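You operate a simulated robot arm through the tools that you are given. There is no shell and no other tool.

The job below is to be done with a simulated two-armed robot. You get a single attempt, and the scene is never put back.

Task
Put the teal tape on the pale peg, the pink on the dark peg, and wipe off the mug ring.
Fine: use the wiping pad and put it back. What is to be rubbed or washed off counts as gone when no trace of it is left.

Only the result counts: the job must be done as asked and must still hold three seconds after the hand-in. Knocking over, shifting, dropping, spilling or breaking anything else fails it.

Robot
Two 7-joint arms with two-finger grippers on one trunk that stands fixed in place. Base frame: the origin is at the foot of the trunk, x ahead of it, y to its left, z up; the work surface is at about z = 800. Units: mm, rad, N and s.
The left shoulder is at [70, 139, 1280], the right one opposite. With the tool pointing down near the work surface each hand reaches from about 100 to 720 mm from the base axis, measured 20 degrees to its own side. Payload 3.43 kg a hand.
The TCP of each hand is the grasp point between the finger pads, 30 mm short of the fingertips. In the tool frame z runs along the fingers and y along their closing line. Largest opening 104 mm; the body of the gripper starts 57 mm behind the TCP.
Orientation is that of the tool frame in the base frame, as a unit quaternion [w, x, y, z]. With the fingers straight down and closing along the base's y, the tool's x points along the base's -x, its y along +y and its z along -z.

Tools
- The arms move only by the tool step_arm. It takes "left_moves", "right_moves" or both (then of equal length, played together; a hand with none holds still); each is text: rows parted by semicolons, each of 7 numbers parted by spaces: the shift along the base's x, y, z in units of 30 mm (1.0 is 30 mm), then the turn, a rotation vector about the base's x, y, z in units of 5 degrees (1.0 is 5 degrees), then the closure, from 0 (fully open) to 1 (shut). In form: x y z rx ry rz claw; .... A call has 1 to 20 rows; each row shifts and turns the commanded pose from where the row before left it. A call with a number of a shift or a turn outside -1 to 1 is refused whole. A row lasts 0.2 s, in which the tool goes at most 50 mm and 0.15 rad; a call with a longer step from one row to the next is refused whole, and so is a gripper value outside its range. Where a pose cannot be reached the arm comes as near as it can. A force on the tool above 80 N (or 10 N above the force at the start of the call, whichever is more), or a blocked arm, ends the call early, and 0.2 s more pass. Each finger travels about 45 mm/s and halts on what it meets, pressing with about 20 N; the grip force reading is that of the motor and also rises with nothing between the fingers. The clock runs only during rows and for 0.2 s after the last one: add rows that do not move to give the fingers time. The reply holds the time, the measured pose of the TCP, the force on the tool along the base axes, the opening and the grip force, in the units named above and with some noise, with the torque about the TCP (base axes, N m) and any sound that the robot's microphone picked up.
- Cameras (640 x 400 px; columns grow to the right, rows downward): "scene" is now at [118.9, -44.4, 1492.1]; the picture's right is [-0.55, -0.84, 0.00], its down [-0.60, 0.39, -0.70] and it looks along [0.59, -0.38, -0.71] (base axes); focal length 327 px, centre (320, 200). "left" rides on the left gripper at [67, -17, -90] in its tool frame; the picture's right is [0.25, 0.97, 0.00], its down [-0.73, 0.19, -0.66] and it looks along [-0.64, 0.17, 0.75] (tool axes); focal length 218 px, centre (320, 200). "right" rides on the right gripper at [67, 18, -90] in its tool frame; the picture's right is [-0.25, 0.97, 0.00], its down [-0.73, -0.19, -0.66] and it looks along [-0.64, -0.17, 0.75] (tool axes); focal length 218 px, centre (320, 200). There is no depth. A picture from a camera that has moved, and an enlarged one, comes with that camera's place and axes in the base frame and with its lens.
- grab_frame(camera): a new picture of that camera. It takes no simulated time.
- raise_lower(by): slides the trunk up (or, below 0, down) by that many mm; the arms and the scene camera ride with it, the base frame stays. It gives what a move gives, with no picture.
- turn_head(pan, tilt): turns the head with the scene camera to pan (to the left, within 1.501 rad either way) and tilt (down, from -0.506 to 1.204), counted from straight ahead of the robot. It gives what a move gives.
- zoom(camera, box): a new picture of the part [left, top, right, bottom] of that camera's present view, enlarged. It takes no simulated time.
- close_job(): hands the job in; it is judged then, once.

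Nothing tells you positions but the pictures and the camera data. Unless the task says otherwise, let go and move clear before handing in.

The tools are called after ">>>" as name(argument=value, ...) on one line, values as JSON. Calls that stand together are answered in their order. step_arm: Moves the arms, as the interface text tells. Its arguments: {"type":"object","properties":{"left_moves":{"type":"string"},"right_moves":{"type":"string"}},"required":[]} The other tools are called the same way: raise_lower (by) slides the trunk up or down; turn_head (pan, tilt) turns the head that bears the scene camera; grab_frame (camera) takes a picture; zoom (camera, box) takes an enlarged picture of a part of a camera's view; close_job () hands the job in.

At the start:

```text
time: 0.0
left_position: [307.3, -26.7, 1152.3]
left_tool_rot: [0.001, -0.001, 1.0, 0.0]
left_contact_force: [-0.4, -0.5, 0.4]
left_torque: [0.01, 0.0, 0.01]
left_finger_gap: 103.9
left_gripper_force: 0.0
right_position: [331.9, -486.5, 1073.2]
right_tool_rot: [0.0, 0.0, 1.0, 0.0]
right_contact_force: [-0.9, -1.0, -1.1]
right_torque: [-0.04, 0.01, 0.02]
right_finger_gap: 104.0
right_gripper_force: 0.1
trunk travel left (down, up): [-775.0, 165.0]
head pan, tilt: [-0.581, 0.794]
```

scene: 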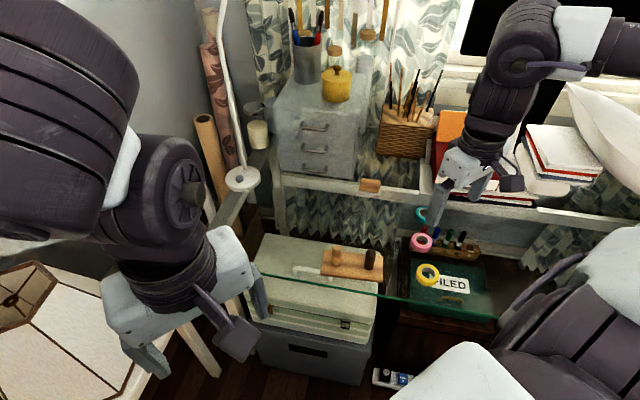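
right: 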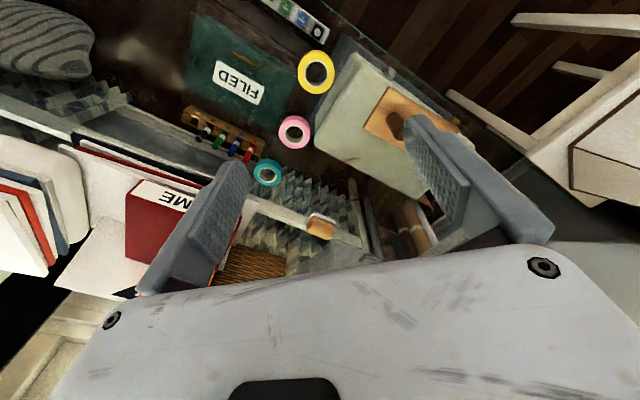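
left: 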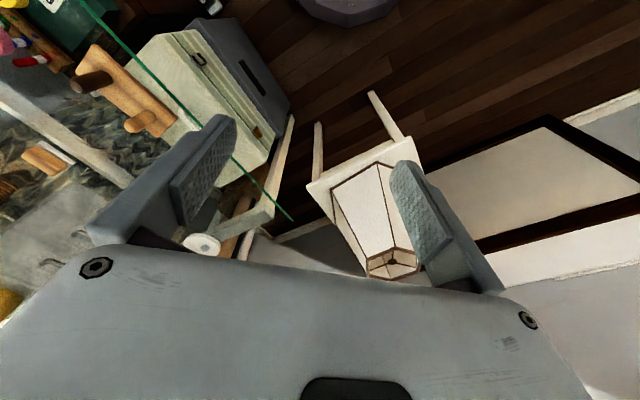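

I see a glass-topped table with tapes (teal, pink, yellow), a peg board with a pale and a dark peg, and perhaps a wiping pad on a ledge. First I take closer pictures to locate everything.

>>> zoom(camera="scene", box=[240, 160, 540, 350])

>>> zoom(camera="scene", box=[380, 190, 510, 320])

>>> zoom(camera="right", box=[150, 0, 470, 250])

>>> zoom(camera="left", box=[0, 0, 320, 260])

```text
2.11 times, centred on (390, 255) of scene
camera zoom: at [118.9, -44.4, 1492.1], right [-0.55, -0.84, 0.0], down [-0.6, 0.39, -0.7], along [0.59, -0.38, -0.71], focal length 688 px, centre (173, 84)
```

zoom: 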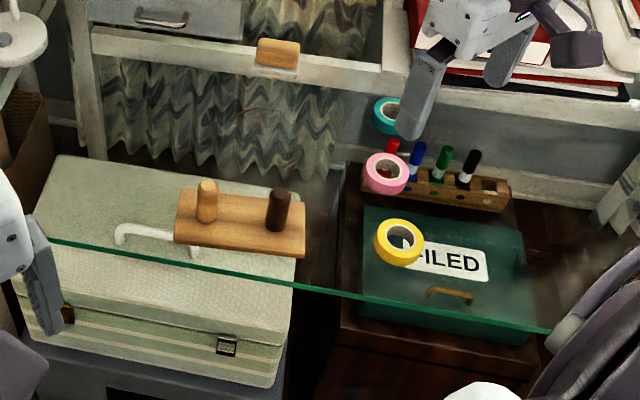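

```text
3.08 times, centred on (445, 255) of scene
camera zoom: at [118.9, -44.4, 1492.1], right [-0.55, -0.84, 0.0], down [-0.6, 0.39, -0.7], along [0.59, -0.38, -0.71], focal length 1006 px, centre (-65, 31)
```

zoom: 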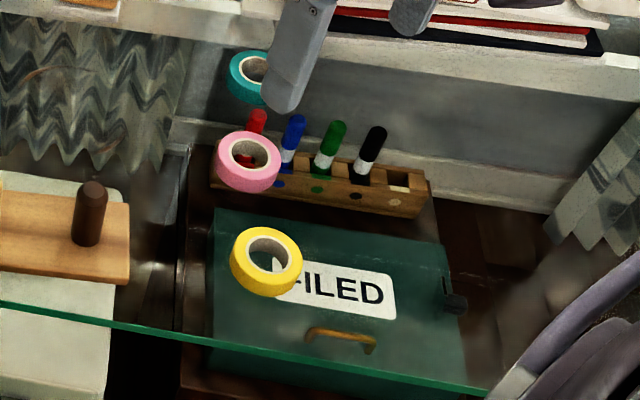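

```text
1.60 times, centred on (310, 125) of right
camera zoom: at [264.8, -468.3, 1163.1], right [0.25, 0.97, 0.0], down [0.73, -0.19, 0.66], along [0.64, -0.17, -0.75], focal length 349 px, centre (336, 320)
```

zoom: 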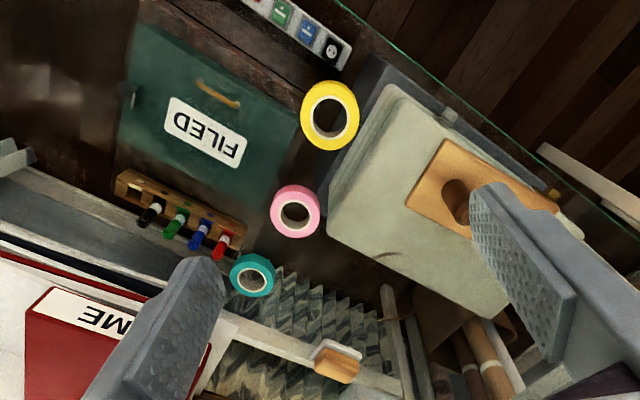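

```text
1.54 times, centred on (160, 130) of left
camera zoom: at [240.3, -44.0, 1242.3], right [-0.25, 0.97, 0.0], down [0.73, 0.19, 0.66], along [0.64, 0.17, -0.75], focal length 336 px, centre (566, 308)
```

zoom: 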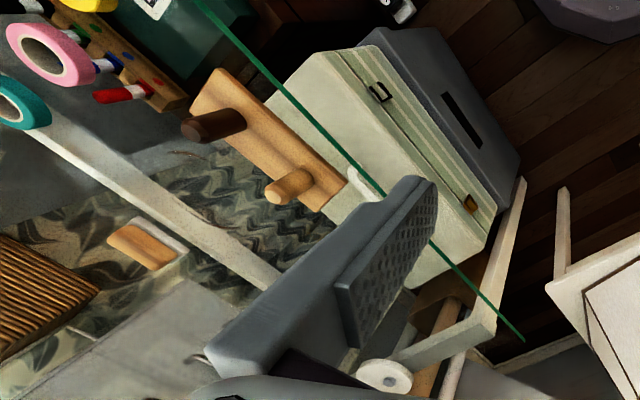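

Tapes lie on the glass at roughly teal (472,-625), pink (408,-550), yellow (329,-490). The peg board is near (445,-350), with the pad near (647,-570) at the back. I saw faint brown arcs near (535,-478) that could be the mug ring, so I zoom there.

>>> zoom(camera="scene", box=[320, 170, 430, 250])

>>> zoom(camera="right", box=[260, 100, 400, 240])

>>> zoom(camera="left", box=[0, 60, 160, 180])

>>> turn_head(pan=-0.75, tilt=0.75)

```text
5.00 times, centred on (375, 210) of scene
camera zoom: at [118.9, -44.4, 1492.1], right [-0.55, -0.84, 0.0], down [-0.6, 0.39, -0.7], along [0.59, -0.38, -0.71], focal length 1635 px, centre (45, 150)
```

zoom: 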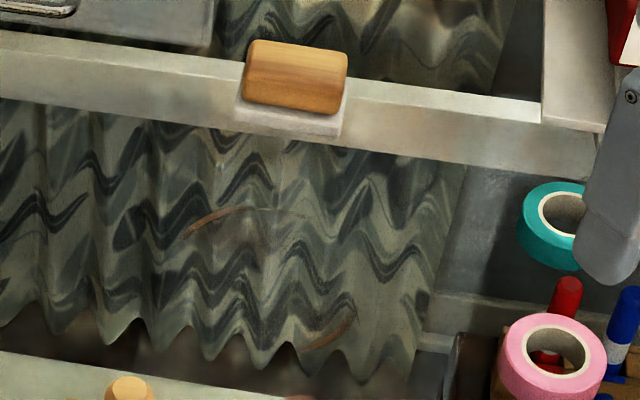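

```text
2.86 times, centred on (330, 170) of right
camera zoom: at [264.8, -468.3, 1163.1], right [0.25, 0.97, 0.0], down [0.73, -0.19, 0.66], along [0.64, -0.17, -0.75], focal length 624 px, centre (291, 286)
```

zoom: 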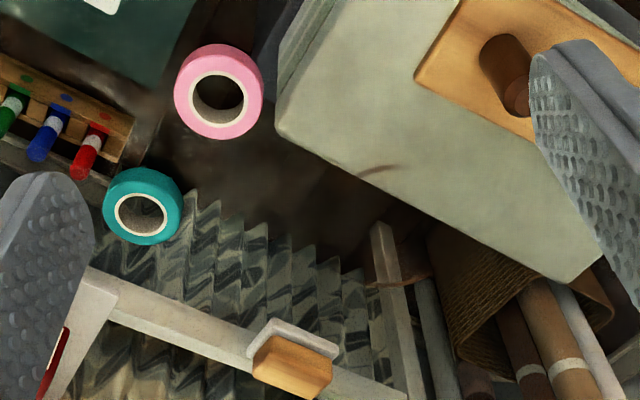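

```text
3.33 times, centred on (80, 120) of left
camera zoom: at [240.3, -44.0, 1242.3], right [-0.25, 0.97, 0.0], down [0.73, 0.19, 0.66], along [0.64, 0.17, -0.75], focal length 728 px, centre (1120, 467)
```

zoom: 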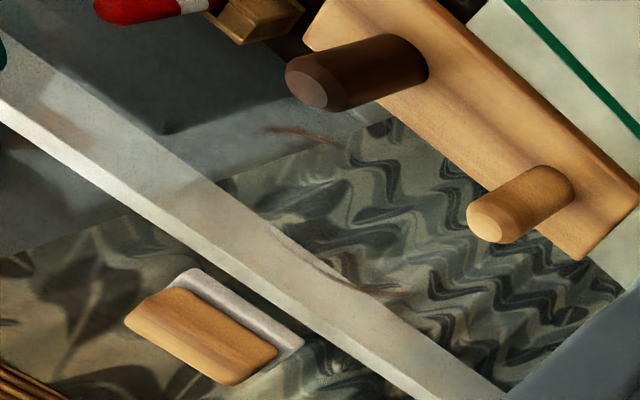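

```text
time: 0.7
left_position: [306.8, -26.1, 1152.3]
left_tool_rot: [0.0, -0.001, 1.0, 0.0]
left_contact_force: [-0.3, 0.2, -1.0]
left_torque: [0.01, 0.01, 0.02]
left_finger_gap: 104.0
left_gripper_force: 0.1
right_position: [330.8, -486.5, 1073.6]
right_tool_rot: [0.0, -0.001, 1.0, 0.0]
right_contact_force: [0.1, 0.6, 0.6]
right_torque: [-0.01, 0.03, 0.03]
right_finger_gap: 104.1
right_gripper_force: 0.1
trunk travel left (down, up): [-775.0, 165.0]
head pan, tilt: [-0.75, 0.75]
```

The arcs form a brown ring of about 100 mm diameter centred near (540,-470), between the board and the pad. I check the new head view.

>>> grab_frame(camera="scene")

>>> zoom(camera="scene", box=[230, 150, 420, 290])

```text
taken
camera scene: at [111.9, -56.4, 1495.6], right [-0.68, -0.73, 0.0], down [-0.5, 0.46, -0.73], along [0.54, -0.5, -0.68], focal length 327 px, centre (320, 200)
```

scene: 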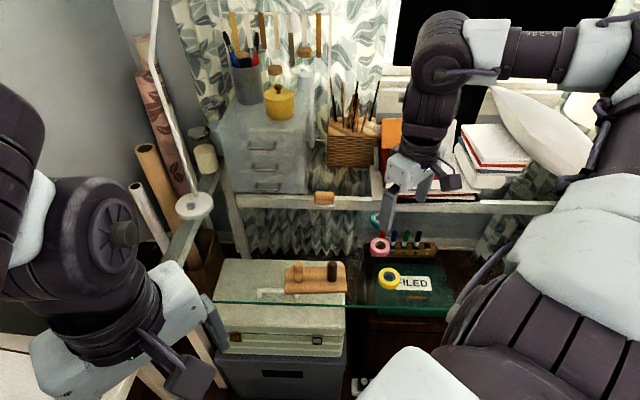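

```text
2.86 times, centred on (325, 220) of scene
camera zoom: at [111.9, -56.4, 1495.6], right [-0.68, -0.73, 0.0], down [-0.5, 0.46, -0.73], along [0.54, -0.5, -0.68], focal length 934 px, centre (306, 143)
```

zoom: 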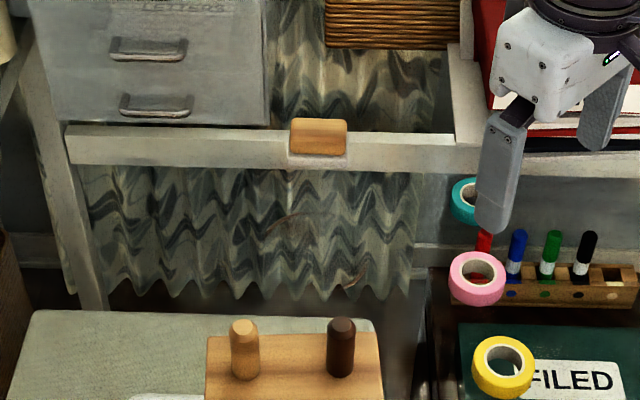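

The table faces about 45° to my right. Before moving, I look further right to judge the obstacles (books, shelf) around the tapes and pad.

>>> turn_head(pan=-0.9, tilt=0.7)

>>> zoom(camera="scene", box=[160, 100, 480, 300])

>>> zoom(camera="right", box=[0, 80, 400, 330])

```text
time: 1.4
left_position: [307.1, -26.7, 1152.8]
left_tool_rot: [0.0, -0.001, 1.0, 0.0]
left_contact_force: [-0.3, -0.5, -0.1]
left_torque: [-0.01, 0.0, -0.02]
left_finger_gap: 104.1
left_gripper_force: 0.1
right_position: [331.8, -486.6, 1074.5]
right_tool_rot: [-0.001, 0.0, 1.0, 0.0]
right_contact_force: [0.5, 0.2, -0.1]
right_torque: [-0.01, 0.02, 0.01]
right_finger_gap: 103.8
right_gripper_force: 0.0
trunk travel left (down, up): [-775.0, 165.0]
head pan, tilt: [-0.901, 0.7]
```

```text
2.00 times, centred on (320, 200) of scene
camera zoom: at [104.1, -66.4, 1499.9], right [-0.78, -0.62, 0.0], down [-0.4, 0.5, -0.76], along [0.48, -0.6, -0.64], focal length 654 px, centre (320, 200)
```

zoom: 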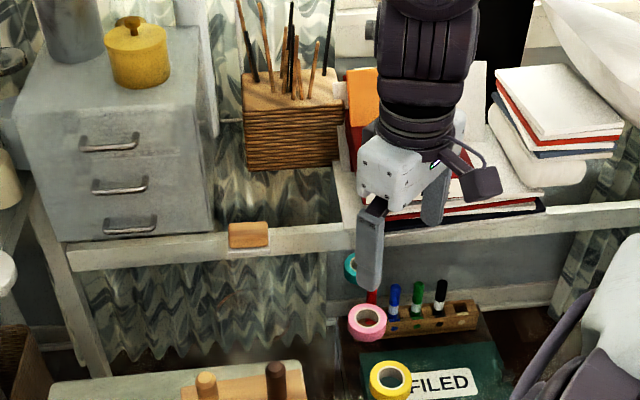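

```text
1.60 times, centred on (200, 205) of right
camera zoom: at [264.8, -468.3, 1163.2], right [0.25, 0.97, 0.0], down [0.73, -0.19, 0.66], along [0.64, -0.17, -0.75], focal length 349 px, centre (512, 192)
```

zoom: 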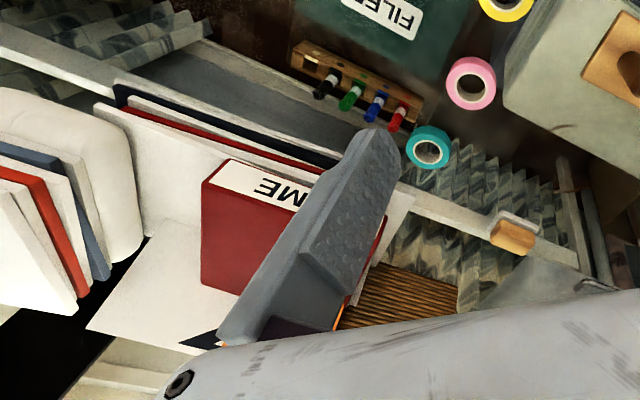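

The shelf behind (z≈770) with books, basket and drawers lies beyond the glass, so the space over the tapes is free. I move the right hand over the pink tape, turning it 48° so that the fingers close across the board axis, and look.

>>> step_arm(right_moves="0.21 -0.18 -0.3 0 0 0.8 0; 0.21 -0.18 -0.3 0 0 0.8 0; 0.21 -0.18 -0.3 0 0 0.8 0; 0.21 -0.18 -0.3 0 0 0.8 0; 0.21 -0.18 -0.3 0 0 0.8 0; 0.21 -0.18 -0.3 0 0 0.8 0; 0.21 -0.18 -0.3 0 0 0.8 0; 0.21 -0.18 -0.3 0 0 0.8 0; 0.21 -0.18 -0.3 0 0 0.8 0; 0.21 -0.18 -0.3 0 0 0.8 0; 0.21 -0.18 -0.3 0 0 0.8 0; 0.21 -0.18 -0.3 0 0 0.8 0; 0 0 0 0 0 0 0")

>>> grab_frame(camera="right")

>>> grab_frame(camera="scene")

```text
time: 4.2
left_position: [308.0, -26.0, 1153.3]
left_tool_rot: [-0.001, -0.001, 1.0, 0.0]
left_contact_force: [-0.1, -1.0, 0.4]
left_torque: [0.01, 0.01, 0.0]
left_finger_gap: 103.8
left_gripper_force: 0.0
right_position: [407.5, -550.6, 966.5]
right_tool_rot: [0.0, -0.407, 0.913, 0.0]
right_contact_force: [0.2, 0.1, 0.2]
right_torque: [0.0, 0.0, 0.02]
right_finger_gap: 103.9
right_gripper_force: 0.1
trunk travel left (down, up): [-775.0, 165.0]
head pan, tilt: [-0.901, 0.7]
```

```text
taken
camera right: at [349.5, -588.7, 1055.1], right [-0.55, 0.83, 0.0], down [0.63, 0.42, 0.66], along [0.55, 0.36, -0.75], focal length 218 px, centre (320, 200)
```

right: 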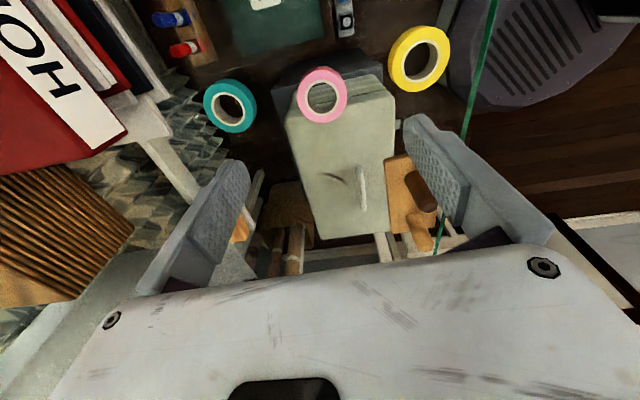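

```text
taken
camera scene: at [103.8, -66.4, 1499.9], right [-0.78, -0.62, 0.0], down [-0.4, 0.5, -0.76], along [0.48, -0.6, -0.64], focal length 327 px, centre (320, 200)
```

scene: 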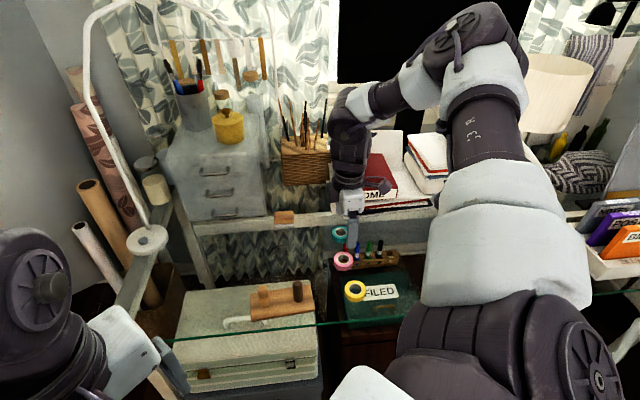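

The hand is above the pink tape and the elbow is clear. I zoom in to measure tape centres, sizes and the pegs precisely.

>>> zoom(camera="right", box=[190, 20, 460, 200])

>>> zoom(camera="right", box=[280, 50, 370, 140])

>>> zoom(camera="right", box=[290, 130, 450, 260])

>>> zoom(camera="scene", box=[210, 180, 410, 340])

```text
2.22 times, centred on (325, 110) of right
camera zoom: at [349.5, -588.7, 1055.1], right [-0.55, 0.83, 0.0], down [0.63, 0.42, 0.66], along [0.55, 0.36, -0.75], focal length 485 px, centre (309, 400)
```

zoom: 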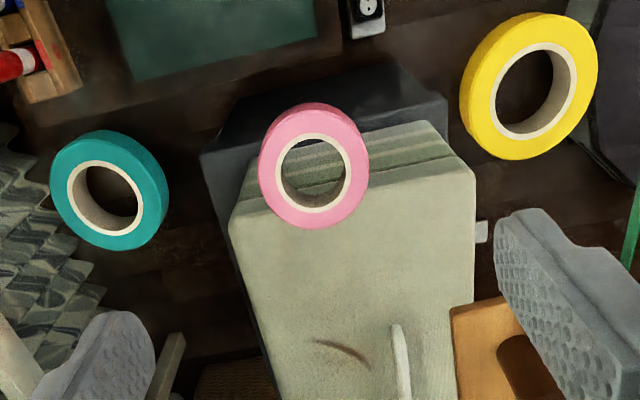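

```text
4.44 times, centred on (325, 95) of right
camera zoom: at [349.5, -588.7, 1055.1], right [-0.55, 0.83, 0.0], down [0.63, 0.42, 0.66], along [0.55, 0.36, -0.75], focal length 970 px, centre (298, 667)
```

zoom: 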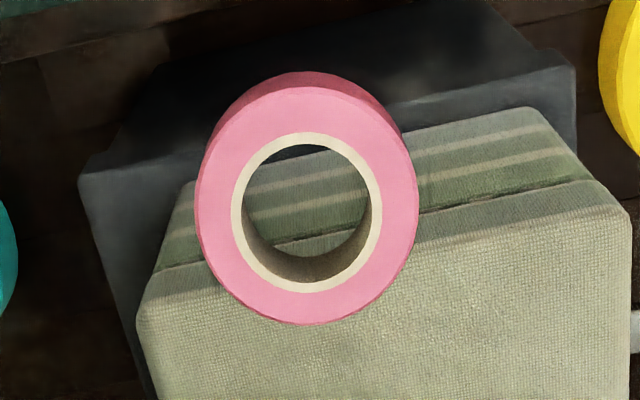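

```text
3.08 times, centred on (370, 195) of right
camera zoom: at [349.5, -588.7, 1055.1], right [-0.55, 0.83, 0.0], down [0.63, 0.42, 0.66], along [0.55, 0.36, -0.75], focal length 672 px, centre (166, 215)
```

zoom: 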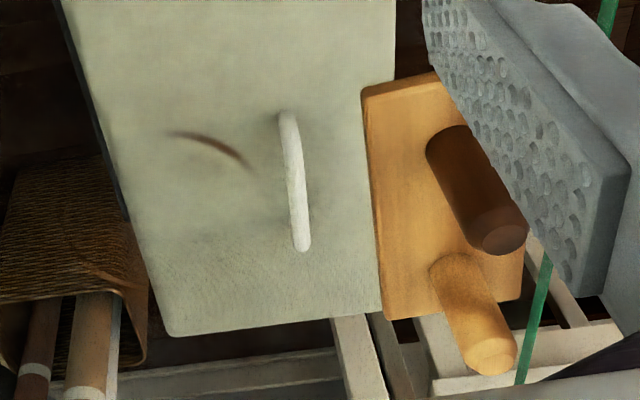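

```text
2.50 times, centred on (310, 260) of scene
camera zoom: at [103.8, -66.4, 1499.9], right [-0.78, -0.62, 0.0], down [-0.4, 0.5, -0.76], along [0.48, -0.6, -0.64], focal length 817 px, centre (345, 50)
```

zoom: 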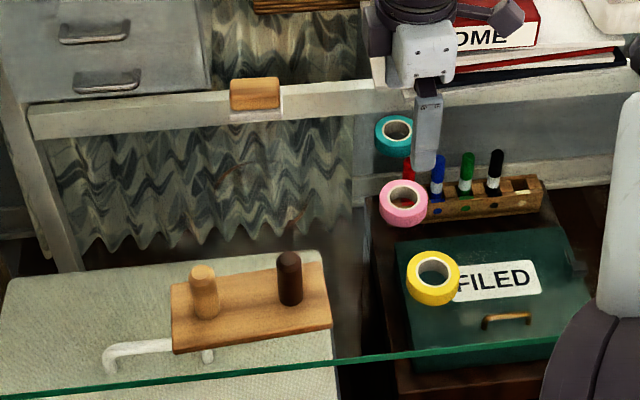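

Pink's centre comes out at about (405.5,-549), with outer diameter ≈50, hole ≈29 and height ≈17. I descend straight over it to TCP z≈880 and look again to refine its position and height.

>>> step_arm(right_moves="-0.01 0.01 -0.48 0 0 0 0; -0.01 0.01 -0.48 0 0 0 0; -0.01 0.01 -0.48 0 0 0 0; -0.01 0.01 -0.48 0 0 0 0; -0.02 0.01 -0.48 0 0 0 0; -0.01 0 -0.48 0 0 0 0; 0 0 0 0 0 0 0")

>>> grab_frame(camera="right")

>>> zoom(camera="right", box=[240, 50, 400, 180])

>>> zoom(camera="scene", box=[280, 190, 420, 300])

```text
time: 5.8
left_position: [306.5, -25.4, 1153.4]
left_tool_rot: [0.001, -0.001, 1.0, 0.0]
left_contact_force: [-0.2, 0.4, -0.5]
left_torque: [-0.01, 0.03, -0.03]
left_finger_gap: 104.1
left_gripper_force: 0.0
right_position: [406.1, -548.0, 878.9]
right_tool_rot: [0.0, -0.407, 0.913, -0.001]
right_contact_force: [-0.6, -0.3, -1.0]
right_torque: [0.01, -0.01, 0.01]
right_finger_gap: 104.1
right_gripper_force: 0.1
trunk travel left (down, up): [-775.0, 165.0]
head pan, tilt: [-0.901, 0.7]
```

```text
taken
camera right: at [348.5, -586.9, 968.2], right [-0.55, 0.84, 0.0], down [0.63, 0.41, 0.66], along [0.55, 0.36, -0.75], focal length 218 px, centre (320, 200)
```

right: 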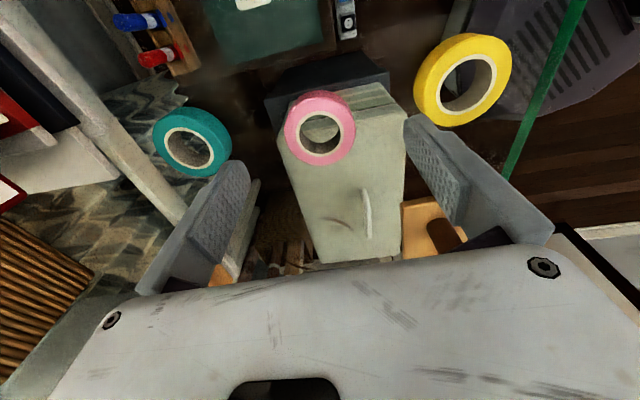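

```text
3.08 times, centred on (320, 115) of right
camera zoom: at [348.5, -586.9, 968.2], right [-0.55, 0.84, 0.0], down [0.63, 0.41, 0.66], along [0.55, 0.36, -0.75], focal length 672 px, centre (320, 462)
```

zoom: 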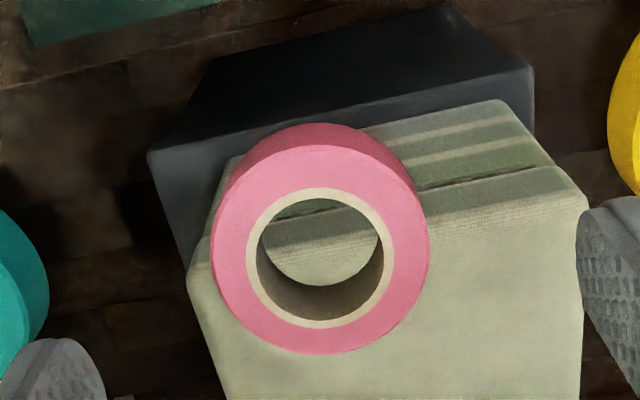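

```text
3.64 times, centred on (350, 245) of scene
camera zoom: at [104.1, -66.2, 1499.9], right [-0.78, -0.62, 0.0], down [-0.4, 0.5, -0.76], along [0.48, -0.6, -0.64], focal length 1189 px, centre (211, 36)
```

zoom: 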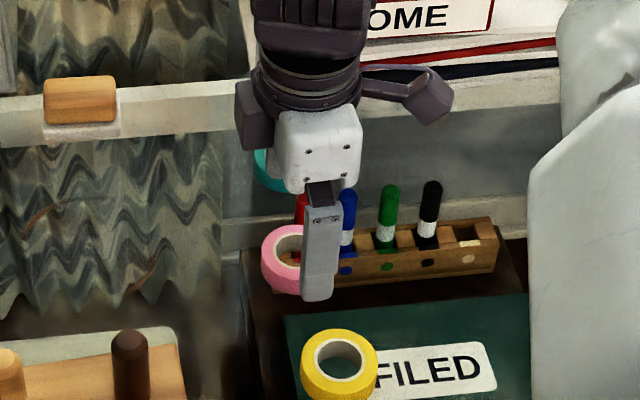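

Pink's centre is about (404,-549) with its top at z≈817. I lower to TCP z≈838 so the tips reach about z 808, and check.

>>> step_arm(right_moves="-0.03 -0.02 -0.3 0 0 0 0; -0.02 -0.01 -0.3 0 0 0 0; -0.02 -0.01 -0.3 0 0 0 0; 0 0 -0.25 0 0 0 0; 0 0 -0.2 0 0 0 0; 0 0 0 0 0 0 0")

>>> grab_frame(camera="right")

>>> zoom(camera="scene", box=[300, 210, 400, 290])

```text
time: 7.2
left_position: [308.0, -26.5, 1153.6]
left_tool_rot: [-0.001, 0.0, 1.0, 0.0]
left_contact_force: [0.9, 0.8, -0.6]
left_torque: [-0.01, -0.02, -0.01]
left_finger_gap: 104.1
left_gripper_force: 0.1
right_position: [402.9, -548.7, 876.1]
right_tool_rot: [0.0, -0.407, 0.914, 0.0]
right_contact_force: [0.5, -0.1, 0.4]
right_torque: [0.0, -0.04, -0.01]
right_finger_gap: 103.8
right_gripper_force: 0.0
right hand out of reach, approached as far as the arm can: row 1, 2, 3, 4, 5
trunk travel left (down, up): [-775.0, 165.0]
head pan, tilt: [-0.901, 0.7]
```

```text
taken
camera right: at [345.3, -587.2, 965.2], right [-0.55, 0.84, 0.0], down [0.63, 0.41, 0.66], along [0.55, 0.36, -0.75], focal length 218 px, centre (320, 200)
```

right: 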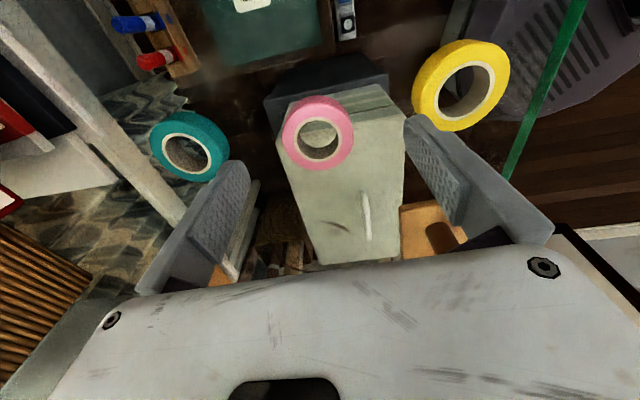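

```text
5.00 times, centred on (350, 250) of scene
camera zoom: at [104.1, -66.5, 1499.9], right [-0.78, -0.62, 0.0], down [-0.4, 0.5, -0.76], along [0.48, -0.6, -0.64], focal length 1635 px, centre (170, -50)
```

zoom: 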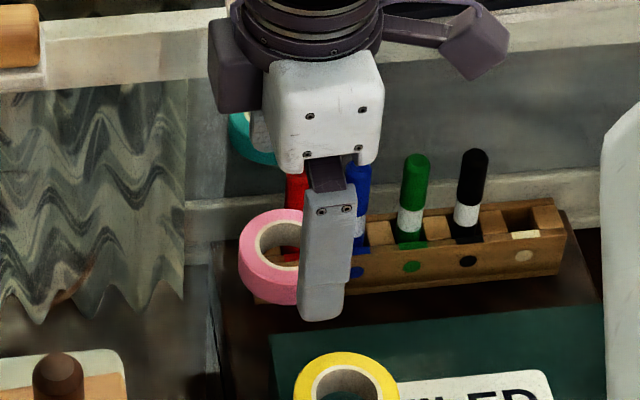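

The arm reports it cannot go lower in this posture, though it isn't stretched, so a wrist limit from the 48° turn is likely. I back up a little, turn the yaw back to 0, and test descending again.

>>> step_arm(right_moves="0 0 0.5 0 0 0 0; 0 0 0.5 0 0 0 0; 0 0 0.5 0 0 -0.8 0; 0 0 0.3 0 0 -0.8 0; 0 0 0 0 0 -0.8 0; 0 0 0 0 0 -0.8 0; 0 0 0 0 0 -0.8 0; 0 0 0 0 0 -0.8 0; 0 0 0 0 0 -0.8 0; 0 0 0 0 0 -0.8 0; 0 0 0 0 0 -0.8 0; 0 0 0 0 0 -0.8 0; 0 0 0 0 0 -0.8 0; 0 0 0 0 0 -0.8 0; 0 0 0 0 0 0 0")

```text
time: 10.4
left_position: [306.9, -27.1, 1153.4]
left_tool_rot: [0.0, -0.001, 1.0, 0.0]
left_contact_force: [0.2, -0.2, 0.1]
left_torque: [-0.01, 0.0, 0.0]
left_finger_gap: 103.8
left_gripper_force: 0.1
right_position: [403.4, -549.5, 931.1]
right_tool_rot: [0.0, -0.001, 1.0, 0.0]
right_contact_force: [-0.7, 0.5, -1.2]
right_torque: [0.02, 0.03, -0.02]
right_finger_gap: 103.9
right_gripper_force: 0.0
trunk travel left (down, up): [-775.0, 165.0]
head pan, tilt: [-0.901, 0.7]
```

Yaw is back to 0 at z 931. Now I descend in small rows over the pink tape to test the reach.

>>> step_arm(right_moves="0 0 -0.5 0 0 0 0; 0 0 -0.5 0 0 0 0; 0 0 -0.5 0 0 0 0; 0 0 -0.4 0 0 0 0; 0 0 -0.3 0 0 0 0; 0 0 -0.3 0 0 0 0; 0 0 -0.3 0 0 0 0; 0 0 -0.2 0 0 0 0; 0 0 0 0 0 0 0")

>>> grab_frame(camera="right")

>>> grab_frame(camera="scene")

```text
time: 12.4
left_position: [307.5, -26.6, 1153.6]
left_tool_rot: [0.0, -0.001, 1.0, -0.001]
left_contact_force: [-1.1, 0.7, -0.3]
left_torque: [0.0, 0.02, -0.02]
left_finger_gap: 104.2
left_gripper_force: 0.1
right_position: [398.4, -550.8, 872.6]
right_tool_rot: [0.0, 0.0, 1.0, 0.0]
right_contact_force: [-0.4, 0.2, 0.4]
right_torque: [-0.02, 0.02, -0.01]
right_finger_gap: 104.0
right_gripper_force: 0.1
right hand out of reach, approached as far as the arm can: row 5, 6, 7, 8
trunk travel left (down, up): [-775.0, 165.0]
head pan, tilt: [-0.901, 0.7]
```

```text
taken
camera right: at [332.3, -532.9, 961.9], right [0.25, 0.97, 0.0], down [0.73, -0.19, 0.66], along [0.64, -0.17, -0.75], focal length 218 px, centre (320, 200)
```

right: 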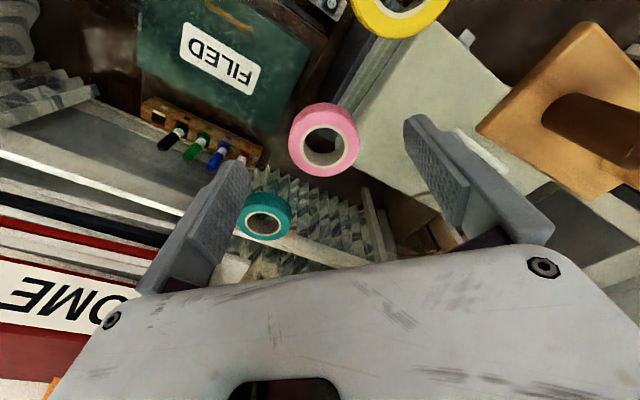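

```text
taken
camera scene: at [104.0, -66.6, 1499.9], right [-0.78, -0.62, 0.0], down [-0.4, 0.5, -0.76], along [0.48, -0.6, -0.64], focal length 327 px, centre (320, 200)
```

scene: 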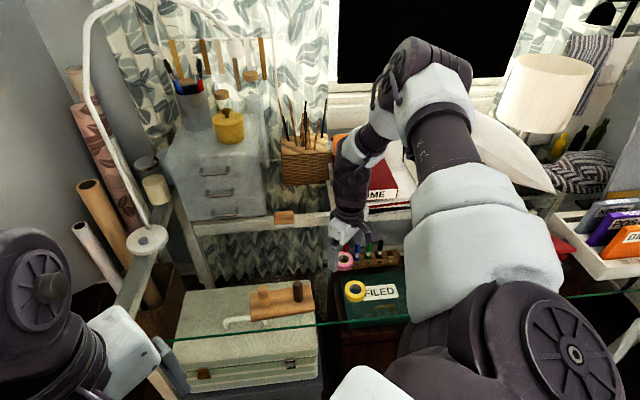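

The limit is the same at yaw 0, so it depends on shoulder height. I raise the right hand well clear, then lower the trunk step by step.

>>> step_arm(right_moves="0 0 0.7 0 0 0 0; 0 0 0.8 0 0 0 0; 0 0 0.8 0 0 0 0; 0 0 0.8 0 0 0 0; 0 0 0.8 0 0 0 0; 0 0 0.8 0 0 0 0; 0 0 0 0 0 0 0")

>>> raise_lower(by=-120)

>>> grab_frame(camera="scene")

>>> grab_frame(camera="right")

>>> grab_frame(camera="left")

```text
time: 14.0
left_position: [306.2, -27.1, 1151.8]
left_tool_rot: [-0.001, -0.001, 1.0, 0.0]
left_contact_force: [0.1, 0.0, 0.0]
left_torque: [-0.02, -0.01, -0.03]
left_finger_gap: 104.3
left_gripper_force: 0.0
right_position: [401.8, -553.3, 1016.1]
right_tool_rot: [0.0, 0.0, 1.0, 0.0]
right_contact_force: [-0.1, 0.3, 0.6]
right_torque: [0.02, -0.01, -0.02]
right_finger_gap: 104.0
right_gripper_force: 0.1
trunk travel left (down, up): [-775.0, 165.0]
head pan, tilt: [-0.901, 0.7]
```

```text
time: 15.5
left_position: [307.7, -26.4, 1033.4]
left_tool_rot: [0.0, 0.0, 1.0, 0.0]
left_contact_force: [-0.1, -0.9, 0.0]
left_torque: [0.05, -0.02, 0.02]
left_finger_gap: 104.0
left_gripper_force: 0.1
right_position: [399.1, -552.4, 894.7]
right_tool_rot: [0.0, 0.0, 1.0, 0.0]
right_contact_force: [-0.8, -0.5, -1.1]
right_torque: [0.02, -0.01, 0.03]
right_finger_gap: 103.9
right_gripper_force: 0.1
trunk travel left (down, up): [-655.0, 285.0]
head pan, tilt: [-0.901, 0.7]
```

```text
taken
camera scene: at [103.8, -66.3, 1380.0], right [-0.78, -0.62, 0.0], down [-0.4, 0.5, -0.76], along [0.48, -0.6, -0.64], focal length 327 px, centre (320, 200)
```

scene: 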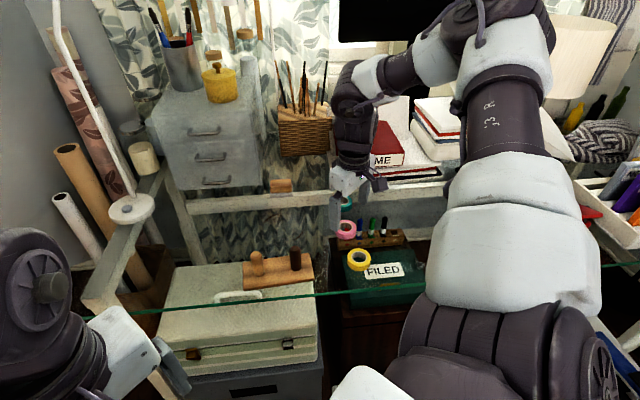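

```text
taken
camera right: at [333.5, -535.1, 984.2], right [0.25, 0.97, 0.0], down [0.73, -0.19, 0.66], along [0.64, -0.17, -0.75], focal length 218 px, centre (320, 200)
```

right: 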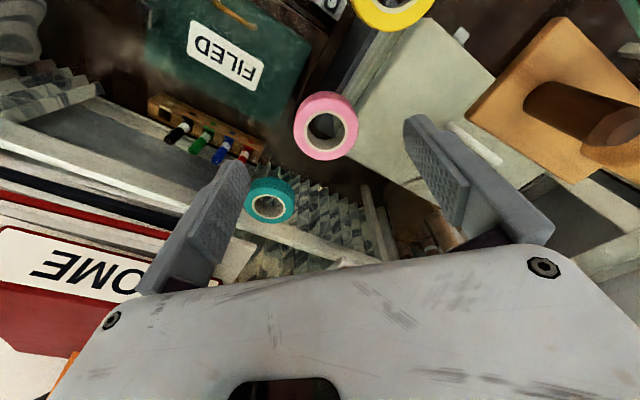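

```text
taken
camera left: at [240.1, -43.9, 1122.4], right [-0.25, 0.97, 0.0], down [0.73, 0.19, 0.66], along [0.64, 0.17, -0.75], focal length 218 px, centre (320, 200)
```

left: 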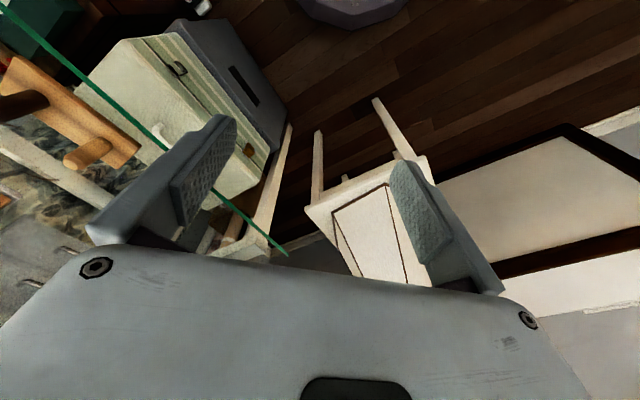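

The trunk is 120 mm lower and everything is clear. Now I descend on pink at yaw 0 with the fingers closing along y.

>>> step_arm(right_moves="0.05 0.03 -0.4 0 0 0 0; 0.05 0.03 -0.4 0 0 0 0; 0.05 0.03 -0.4 0 0 0 0; 0.02 0.02 -0.3 0 0 0 0; 0 0 -0.2 0 0 0 0; 0 0 0 0 0 0 0")

>>> grab_frame(camera="right")

>>> zoom(camera="scene", box=[300, 160, 400, 270])

```text
time: 16.9
left_position: [307.2, -25.9, 1033.6]
left_tool_rot: [0.0, -0.001, 1.0, 0.0]
left_contact_force: [0.4, -0.2, 0.6]
left_torque: [-0.02, 0.04, 0.01]
left_finger_gap: 104.1
left_gripper_force: 0.1
right_position: [405.3, -549.0, 844.6]
right_tool_rot: [0.0, -0.001, 1.0, 0.001]
right_contact_force: [-0.1, 0.6, -1.0]
right_torque: [-0.02, -0.01, 0.01]
right_finger_gap: 104.1
right_gripper_force: 0.0
trunk travel left (down, up): [-655.0, 285.0]
head pan, tilt: [-0.901, 0.7]
```

```text
taken
camera right: at [339.0, -532.0, 932.8], right [0.25, 0.97, 0.0], down [0.73, -0.19, 0.66], along [0.64, -0.17, -0.75], focal length 218 px, centre (320, 200)
```

right: 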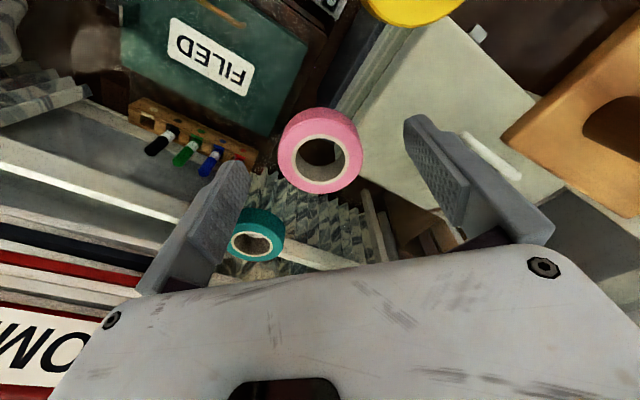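

```text
3.64 times, centred on (350, 215) of scene
camera zoom: at [104.0, -66.4, 1379.9], right [-0.78, -0.62, 0.0], down [-0.4, 0.5, -0.76], along [0.48, -0.6, -0.64], focal length 1189 px, centre (211, 146)
```

zoom: 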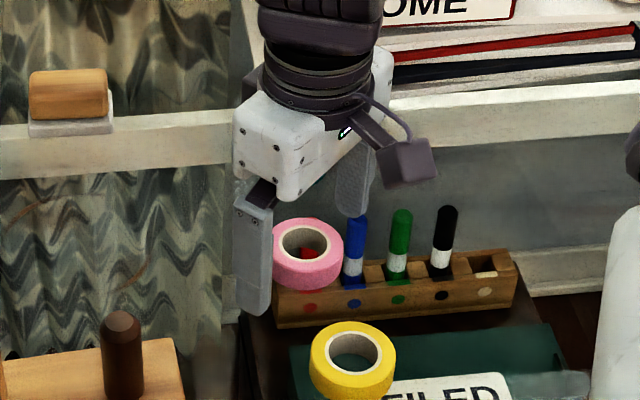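

Pink's centre is confirmed at (403,-548). I shift 2 mm, lower to TCP z≈835, and close on it.

>>> step_arm(right_moves="-0.04 0.02 -0.16 0 0 0 0; -0.03 0.01 -0.16 0 0 0 0; 0 0 0 0 0 0 0.2; 0 0 0 0 0 0 0.5; 0 0 0 0 0 0 0.8; 0 0 0 0 0 0 1; 0 0 0 0 0 0 1; 0 0 0 0 0 0 1")

>>> grab_frame(camera="right")

```text
time: 18.7
left_position: [307.1, -26.8, 1032.3]
left_tool_rot: [0.0, -0.001, 1.0, -0.001]
left_contact_force: [0.3, 0.3, 0.0]
left_torque: [-0.01, 0.02, -0.02]
left_finger_gap: 103.8
left_gripper_force: 0.1
right_position: [403.7, -548.3, 834.9]
right_tool_rot: [0.0, 0.0, 1.0, 0.0]
right_contact_force: [0.0, 0.3, 1.1]
right_torque: [-0.03, 0.01, 0.0]
right_finger_gap: 50.8
right_gripper_force: 20.3
trunk travel left (down, up): [-655.0, 285.0]
head pan, tilt: [-0.901, 0.7]
```

```text
taken
camera right: at [337.5, -531.1, 924.5], right [0.25, 0.97, 0.0], down [0.73, -0.19, 0.66], along [0.64, -0.17, -0.75], focal length 218 px, centre (320, 200)
```

right: 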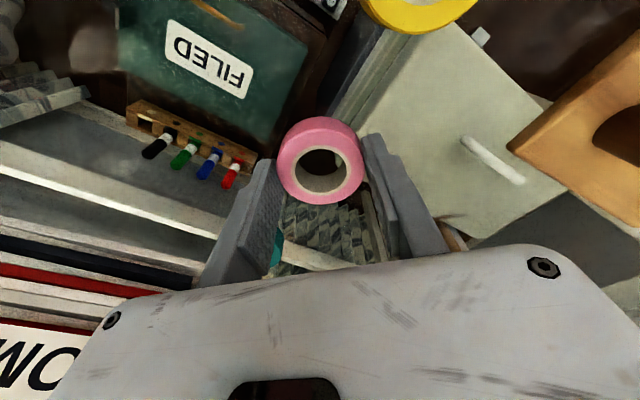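

Pink is gripped (gap 50.8 mm). I lift straight up and move toward the board to measure the pegs.

>>> step_arm(right_moves="0 0 0.3 0 0 0 1; 0 0 0.5 0 0 0 1; 0 0 0.8 0 0 0 1; 0 0 0.8 0 0 0 1; 0 0 0.8 0 0 0 1; 0 0.4 0.5 0 0 0 1; -0.1 0.7 0.2 0 0 0 1; -0.2 0.8 0 0 0 0 1; -0.2 0.8 0 0 0 0 1; -0.2 0.6 0 0 0 0 1; 0 0.3 0 0 0 0 1; 0 0 0 0 0 0 1")

>>> grab_frame(camera="right")

>>> zoom(camera="right", box=[340, 40, 560, 200])

>>> zoom(camera="scene", box=[220, 220, 340, 310])

>>> zoom(camera="left", box=[0, 20, 200, 200])

```text
time: 21.3
left_position: [307.3, -26.8, 1032.2]
left_tool_rot: [0.0, -0.001, 1.0, 0.0]
left_contact_force: [0.4, -0.2, -0.4]
left_torque: [0.04, 0.0, 0.01]
left_finger_gap: 103.8
left_gripper_force: 0.1
right_position: [380.7, -442.5, 952.9]
right_tool_rot: [0.0, 0.0, 1.0, 0.0]
right_contact_force: [0.1, 0.1, 0.1]
right_torque: [0.0, -0.03, 0.01]
right_finger_gap: 0.1
right_gripper_force: 19.4
trunk travel left (down, up): [-655.0, 285.0]
head pan, tilt: [-0.901, 0.7]
```

```text
taken
camera right: at [315.1, -425.3, 1041.2], right [0.25, 0.97, 0.0], down [0.73, -0.19, 0.66], along [0.64, -0.17, -0.75], focal length 218 px, centre (320, 200)
```

right: 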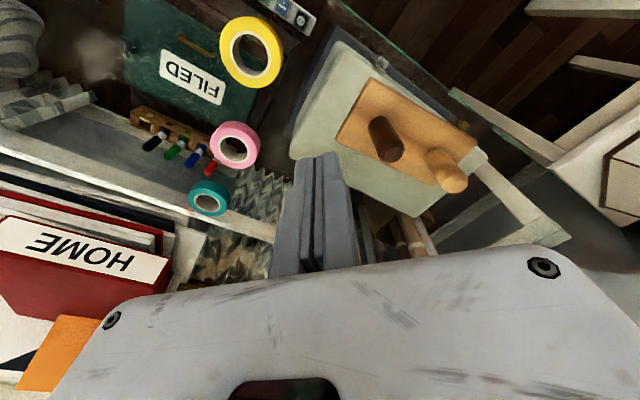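

```text
2.50 times, centred on (450, 120) of right
camera zoom: at [315.1, -425.3, 1041.2], right [0.25, 0.97, 0.0], down [0.73, -0.19, 0.66], along [0.64, -0.17, -0.75], focal length 546 px, centre (-5, 400)
```

zoom: 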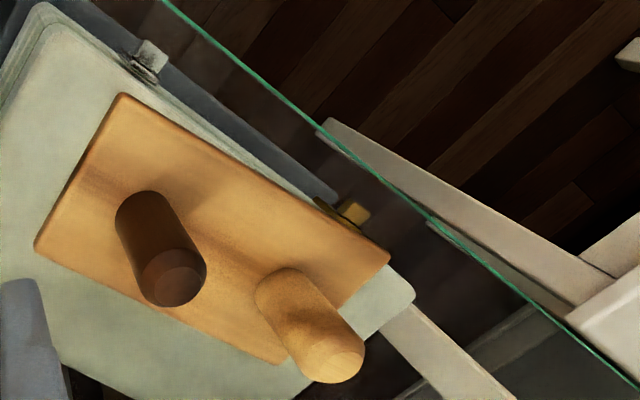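

```text
4.44 times, centred on (280, 265) of scene
camera zoom: at [104.0, -66.6, 1379.9], right [-0.78, -0.62, 0.0], down [-0.4, 0.51, -0.76], along [0.48, -0.6, -0.64], focal length 1453 px, centre (498, -89)
```

zoom: 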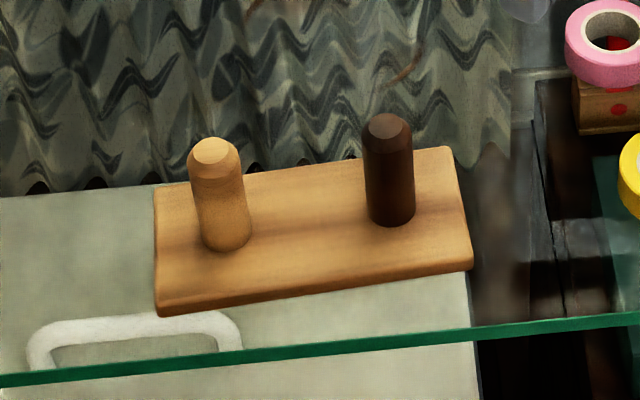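

```text
2.22 times, centred on (100, 110) of left
camera zoom: at [240.2, -44.2, 1122.3], right [-0.25, 0.97, 0.0], down [0.73, 0.19, 0.66], along [0.64, 0.17, -0.75], focal length 485 px, centre (809, 400)
```

zoom: 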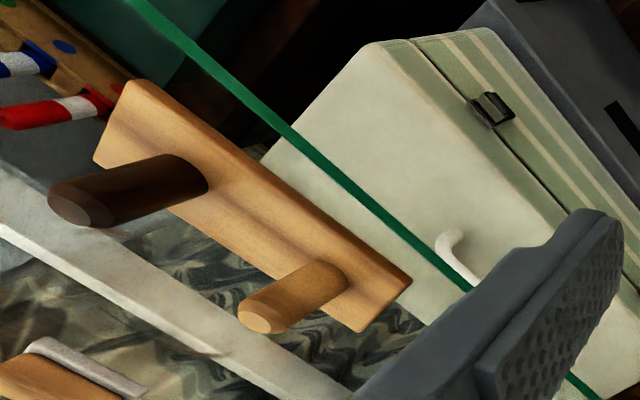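

The tape slipped out of the tips, since the gap reads 0.1 mm, and it still lies at about (405,-548). I measured the pegs meanwhile: dark (424,-386), pale (478.5,-327), tops at z≈866. I go back, open, and grip deeper this time.

>>> step_arm(right_moves="0.2 -0.6 0 0 0 0 0.3; 0.2 -0.8 0 0 0 0 0.3; 0.2 -0.8 0 0 0 0 0.3; 0.15 -0.8 -0.3 0 0 0 0.3; 0.06 -0.5 -0.5 0 0 0 0.3; 0 0 -0.5 0 0 0 0.3; 0 0 -0.5 0 0 0 0.3; 0 0 -0.5 0 0 0 0.3; 0 0 -0.5 0 0 0 0.3; 0 0 -0.4 0 0 0 0.3; 0 0 -0.3 0 0 0 0.3; 0 0 0 0 0 0 0.3")

>>> zoom(camera="right", box=[220, 80, 420, 240])

>>> zoom(camera="scene", box=[300, 170, 400, 260])

```text
time: 23.9
left_position: [306.6, -25.7, 1033.0]
left_tool_rot: [0.0, -0.001, 1.0, 0.0]
left_contact_force: [0.1, 0.1, -0.5]
left_torque: [0.03, 0.0, 0.0]
left_finger_gap: 104.2
left_gripper_force: 0.1
right_position: [406.5, -545.5, 847.1]
right_tool_rot: [0.0, 0.0, 1.0, 0.0]
right_contact_force: [-0.2, 0.9, 0.1]
right_torque: [0.0, 0.02, -0.01]
right_finger_gap: 72.8
right_gripper_force: 0.0
trunk travel left (down, up): [-655.0, 285.0]
head pan, tilt: [-0.901, 0.7]
```

```text
2.50 times, centred on (320, 160) of right
camera zoom: at [339.9, -527.4, 935.3], right [0.25, 0.97, 0.0], down [0.73, -0.19, 0.66], along [0.64, -0.17, -0.75], focal length 546 px, centre (320, 300)
```

zoom: 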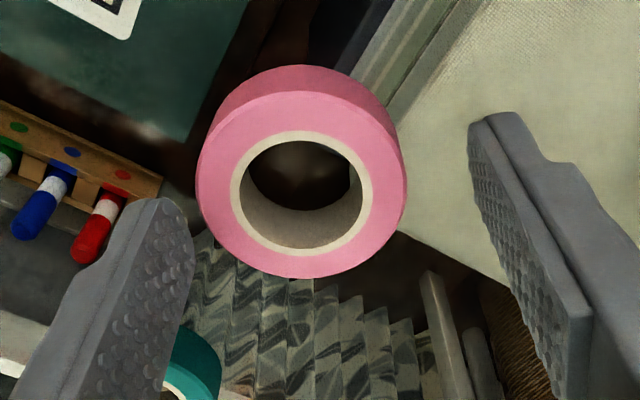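

```text
4.44 times, centred on (350, 215) of scene
camera zoom: at [103.9, -66.4, 1379.9], right [-0.78, -0.62, 0.0], down [-0.4, 0.5, -0.76], along [0.48, -0.6, -0.64], focal length 1453 px, centre (187, 133)
```

zoom: 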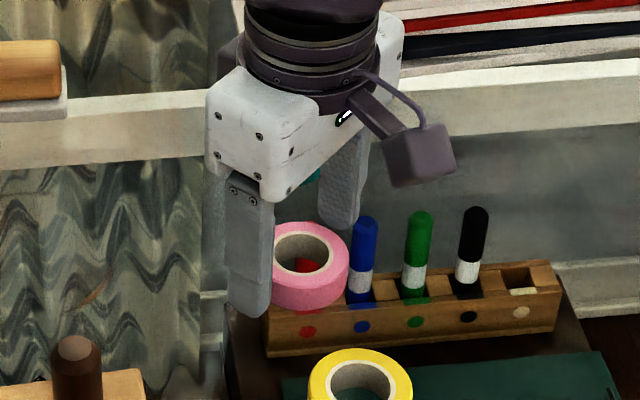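

The tape lies around (406,-549), between open fingers. I shift 3.5 mm in y and lower gently to TCP z≈832 (tips ≈802), watching the force.

>>> step_arm(right_moves="0 -0.06 -0.15 0 0 0 0.3; 0 -0.06 -0.15 0 0 0 0.3; 0 0 -0.1 0 0 0 0.3; 0 0 -0.06 0 0 0 0.3; 0 0 -0.04 0 0 0 0.3; 0 0 0 0 0 0 0.3")

>>> zoom(camera="scene", box=[310, 190, 380, 250])

```text
time: 25.3
left_position: [305.1, -24.0, 1033.8]
left_tool_rot: [0.001, 0.0, 1.0, -0.001]
left_contact_force: [-0.1, 0.2, 0.6]
left_torque: [0.0, -0.01, 0.02]
left_finger_gap: 104.0
left_gripper_force: 0.1
right_position: [406.5, -546.7, 833.3]
right_tool_rot: [0.002, -0.001, 1.0, -0.001]
right_contact_force: [0.0, 0.7, 16.3]
right_torque: [0.6, 0.15, -0.06]
right_finger_gap: 69.7
right_gripper_force: 0.0
trunk travel left (down, up): [-655.0, 285.0]
head pan, tilt: [-0.901, 0.7]
```

```text
6.67 times, centred on (345, 220) of scene
camera zoom: at [102.5, -64.4, 1380.3], right [-0.78, -0.62, 0.0], down [-0.4, 0.5, -0.77], along [0.48, -0.6, -0.64], focal length 2180 px, centre (153, 67)
```

zoom: 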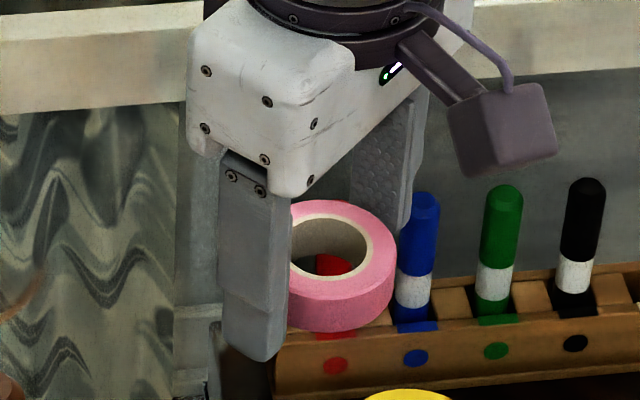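

The +y fingertip touched the glass at TCP z≈833 with 16 N, so the glass is at about z 803. I back off 2 mm at once and look closely at the fingertip shape before gripping.

>>> step_arm(right_moves="0 0 0.08 0 0 0 0.3; 0 0 0 0 0 0 0.3")

>>> zoom(camera="right", box=[220, 100, 420, 230])

>>> zoom(camera="scene", box=[310, 190, 380, 250])

```text
time: 25.9
left_position: [306.7, -26.1, 1033.5]
left_tool_rot: [0.001, -0.002, 1.0, 0.0]
left_contact_force: [0.6, 0.3, 0.3]
left_torque: [-0.04, -0.01, 0.01]
left_finger_gap: 104.1
left_gripper_force: 0.0
right_position: [406.5, -549.1, 834.2]
right_tool_rot: [0.0, 0.0, 1.0, 0.0]
right_contact_force: [1.8, 0.5, 4.2]
right_torque: [0.12, -0.11, -0.01]
right_finger_gap: 72.4
right_gripper_force: 0.0
trunk travel left (down, up): [-655.0, 285.0]
head pan, tilt: [-0.901, 0.7]
```

```text
3.08 times, centred on (320, 165) of right
camera zoom: at [339.6, -530.9, 922.8], right [0.25, 0.97, 0.0], down [0.73, -0.19, 0.66], along [0.64, -0.17, -0.75], focal length 672 px, centre (320, 308)
```

zoom: 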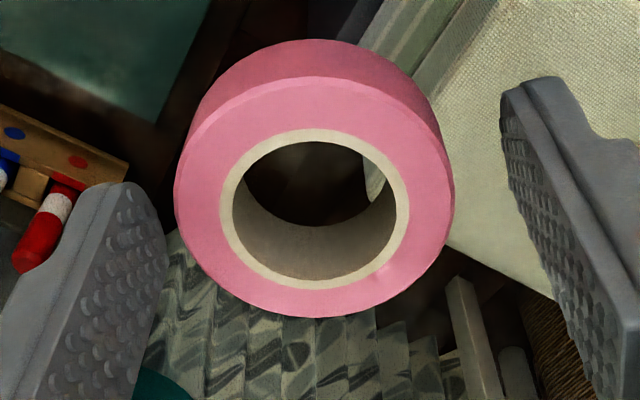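

```text
6.67 times, centred on (345, 220) of scene
camera zoom: at [104.1, -65.9, 1379.8], right [-0.78, -0.62, 0.0], down [-0.4, 0.5, -0.77], along [0.48, -0.6, -0.64], focal length 2180 px, centre (153, 67)
```

zoom: 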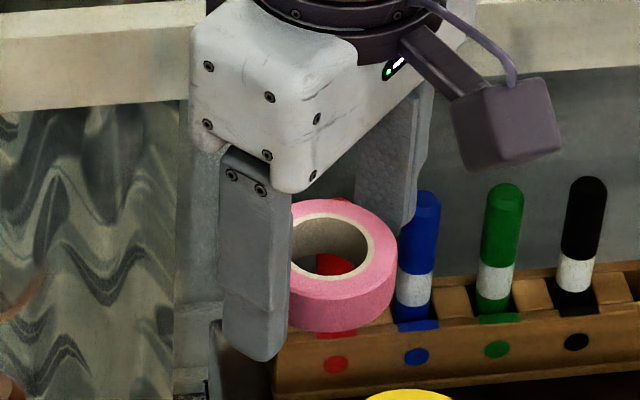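

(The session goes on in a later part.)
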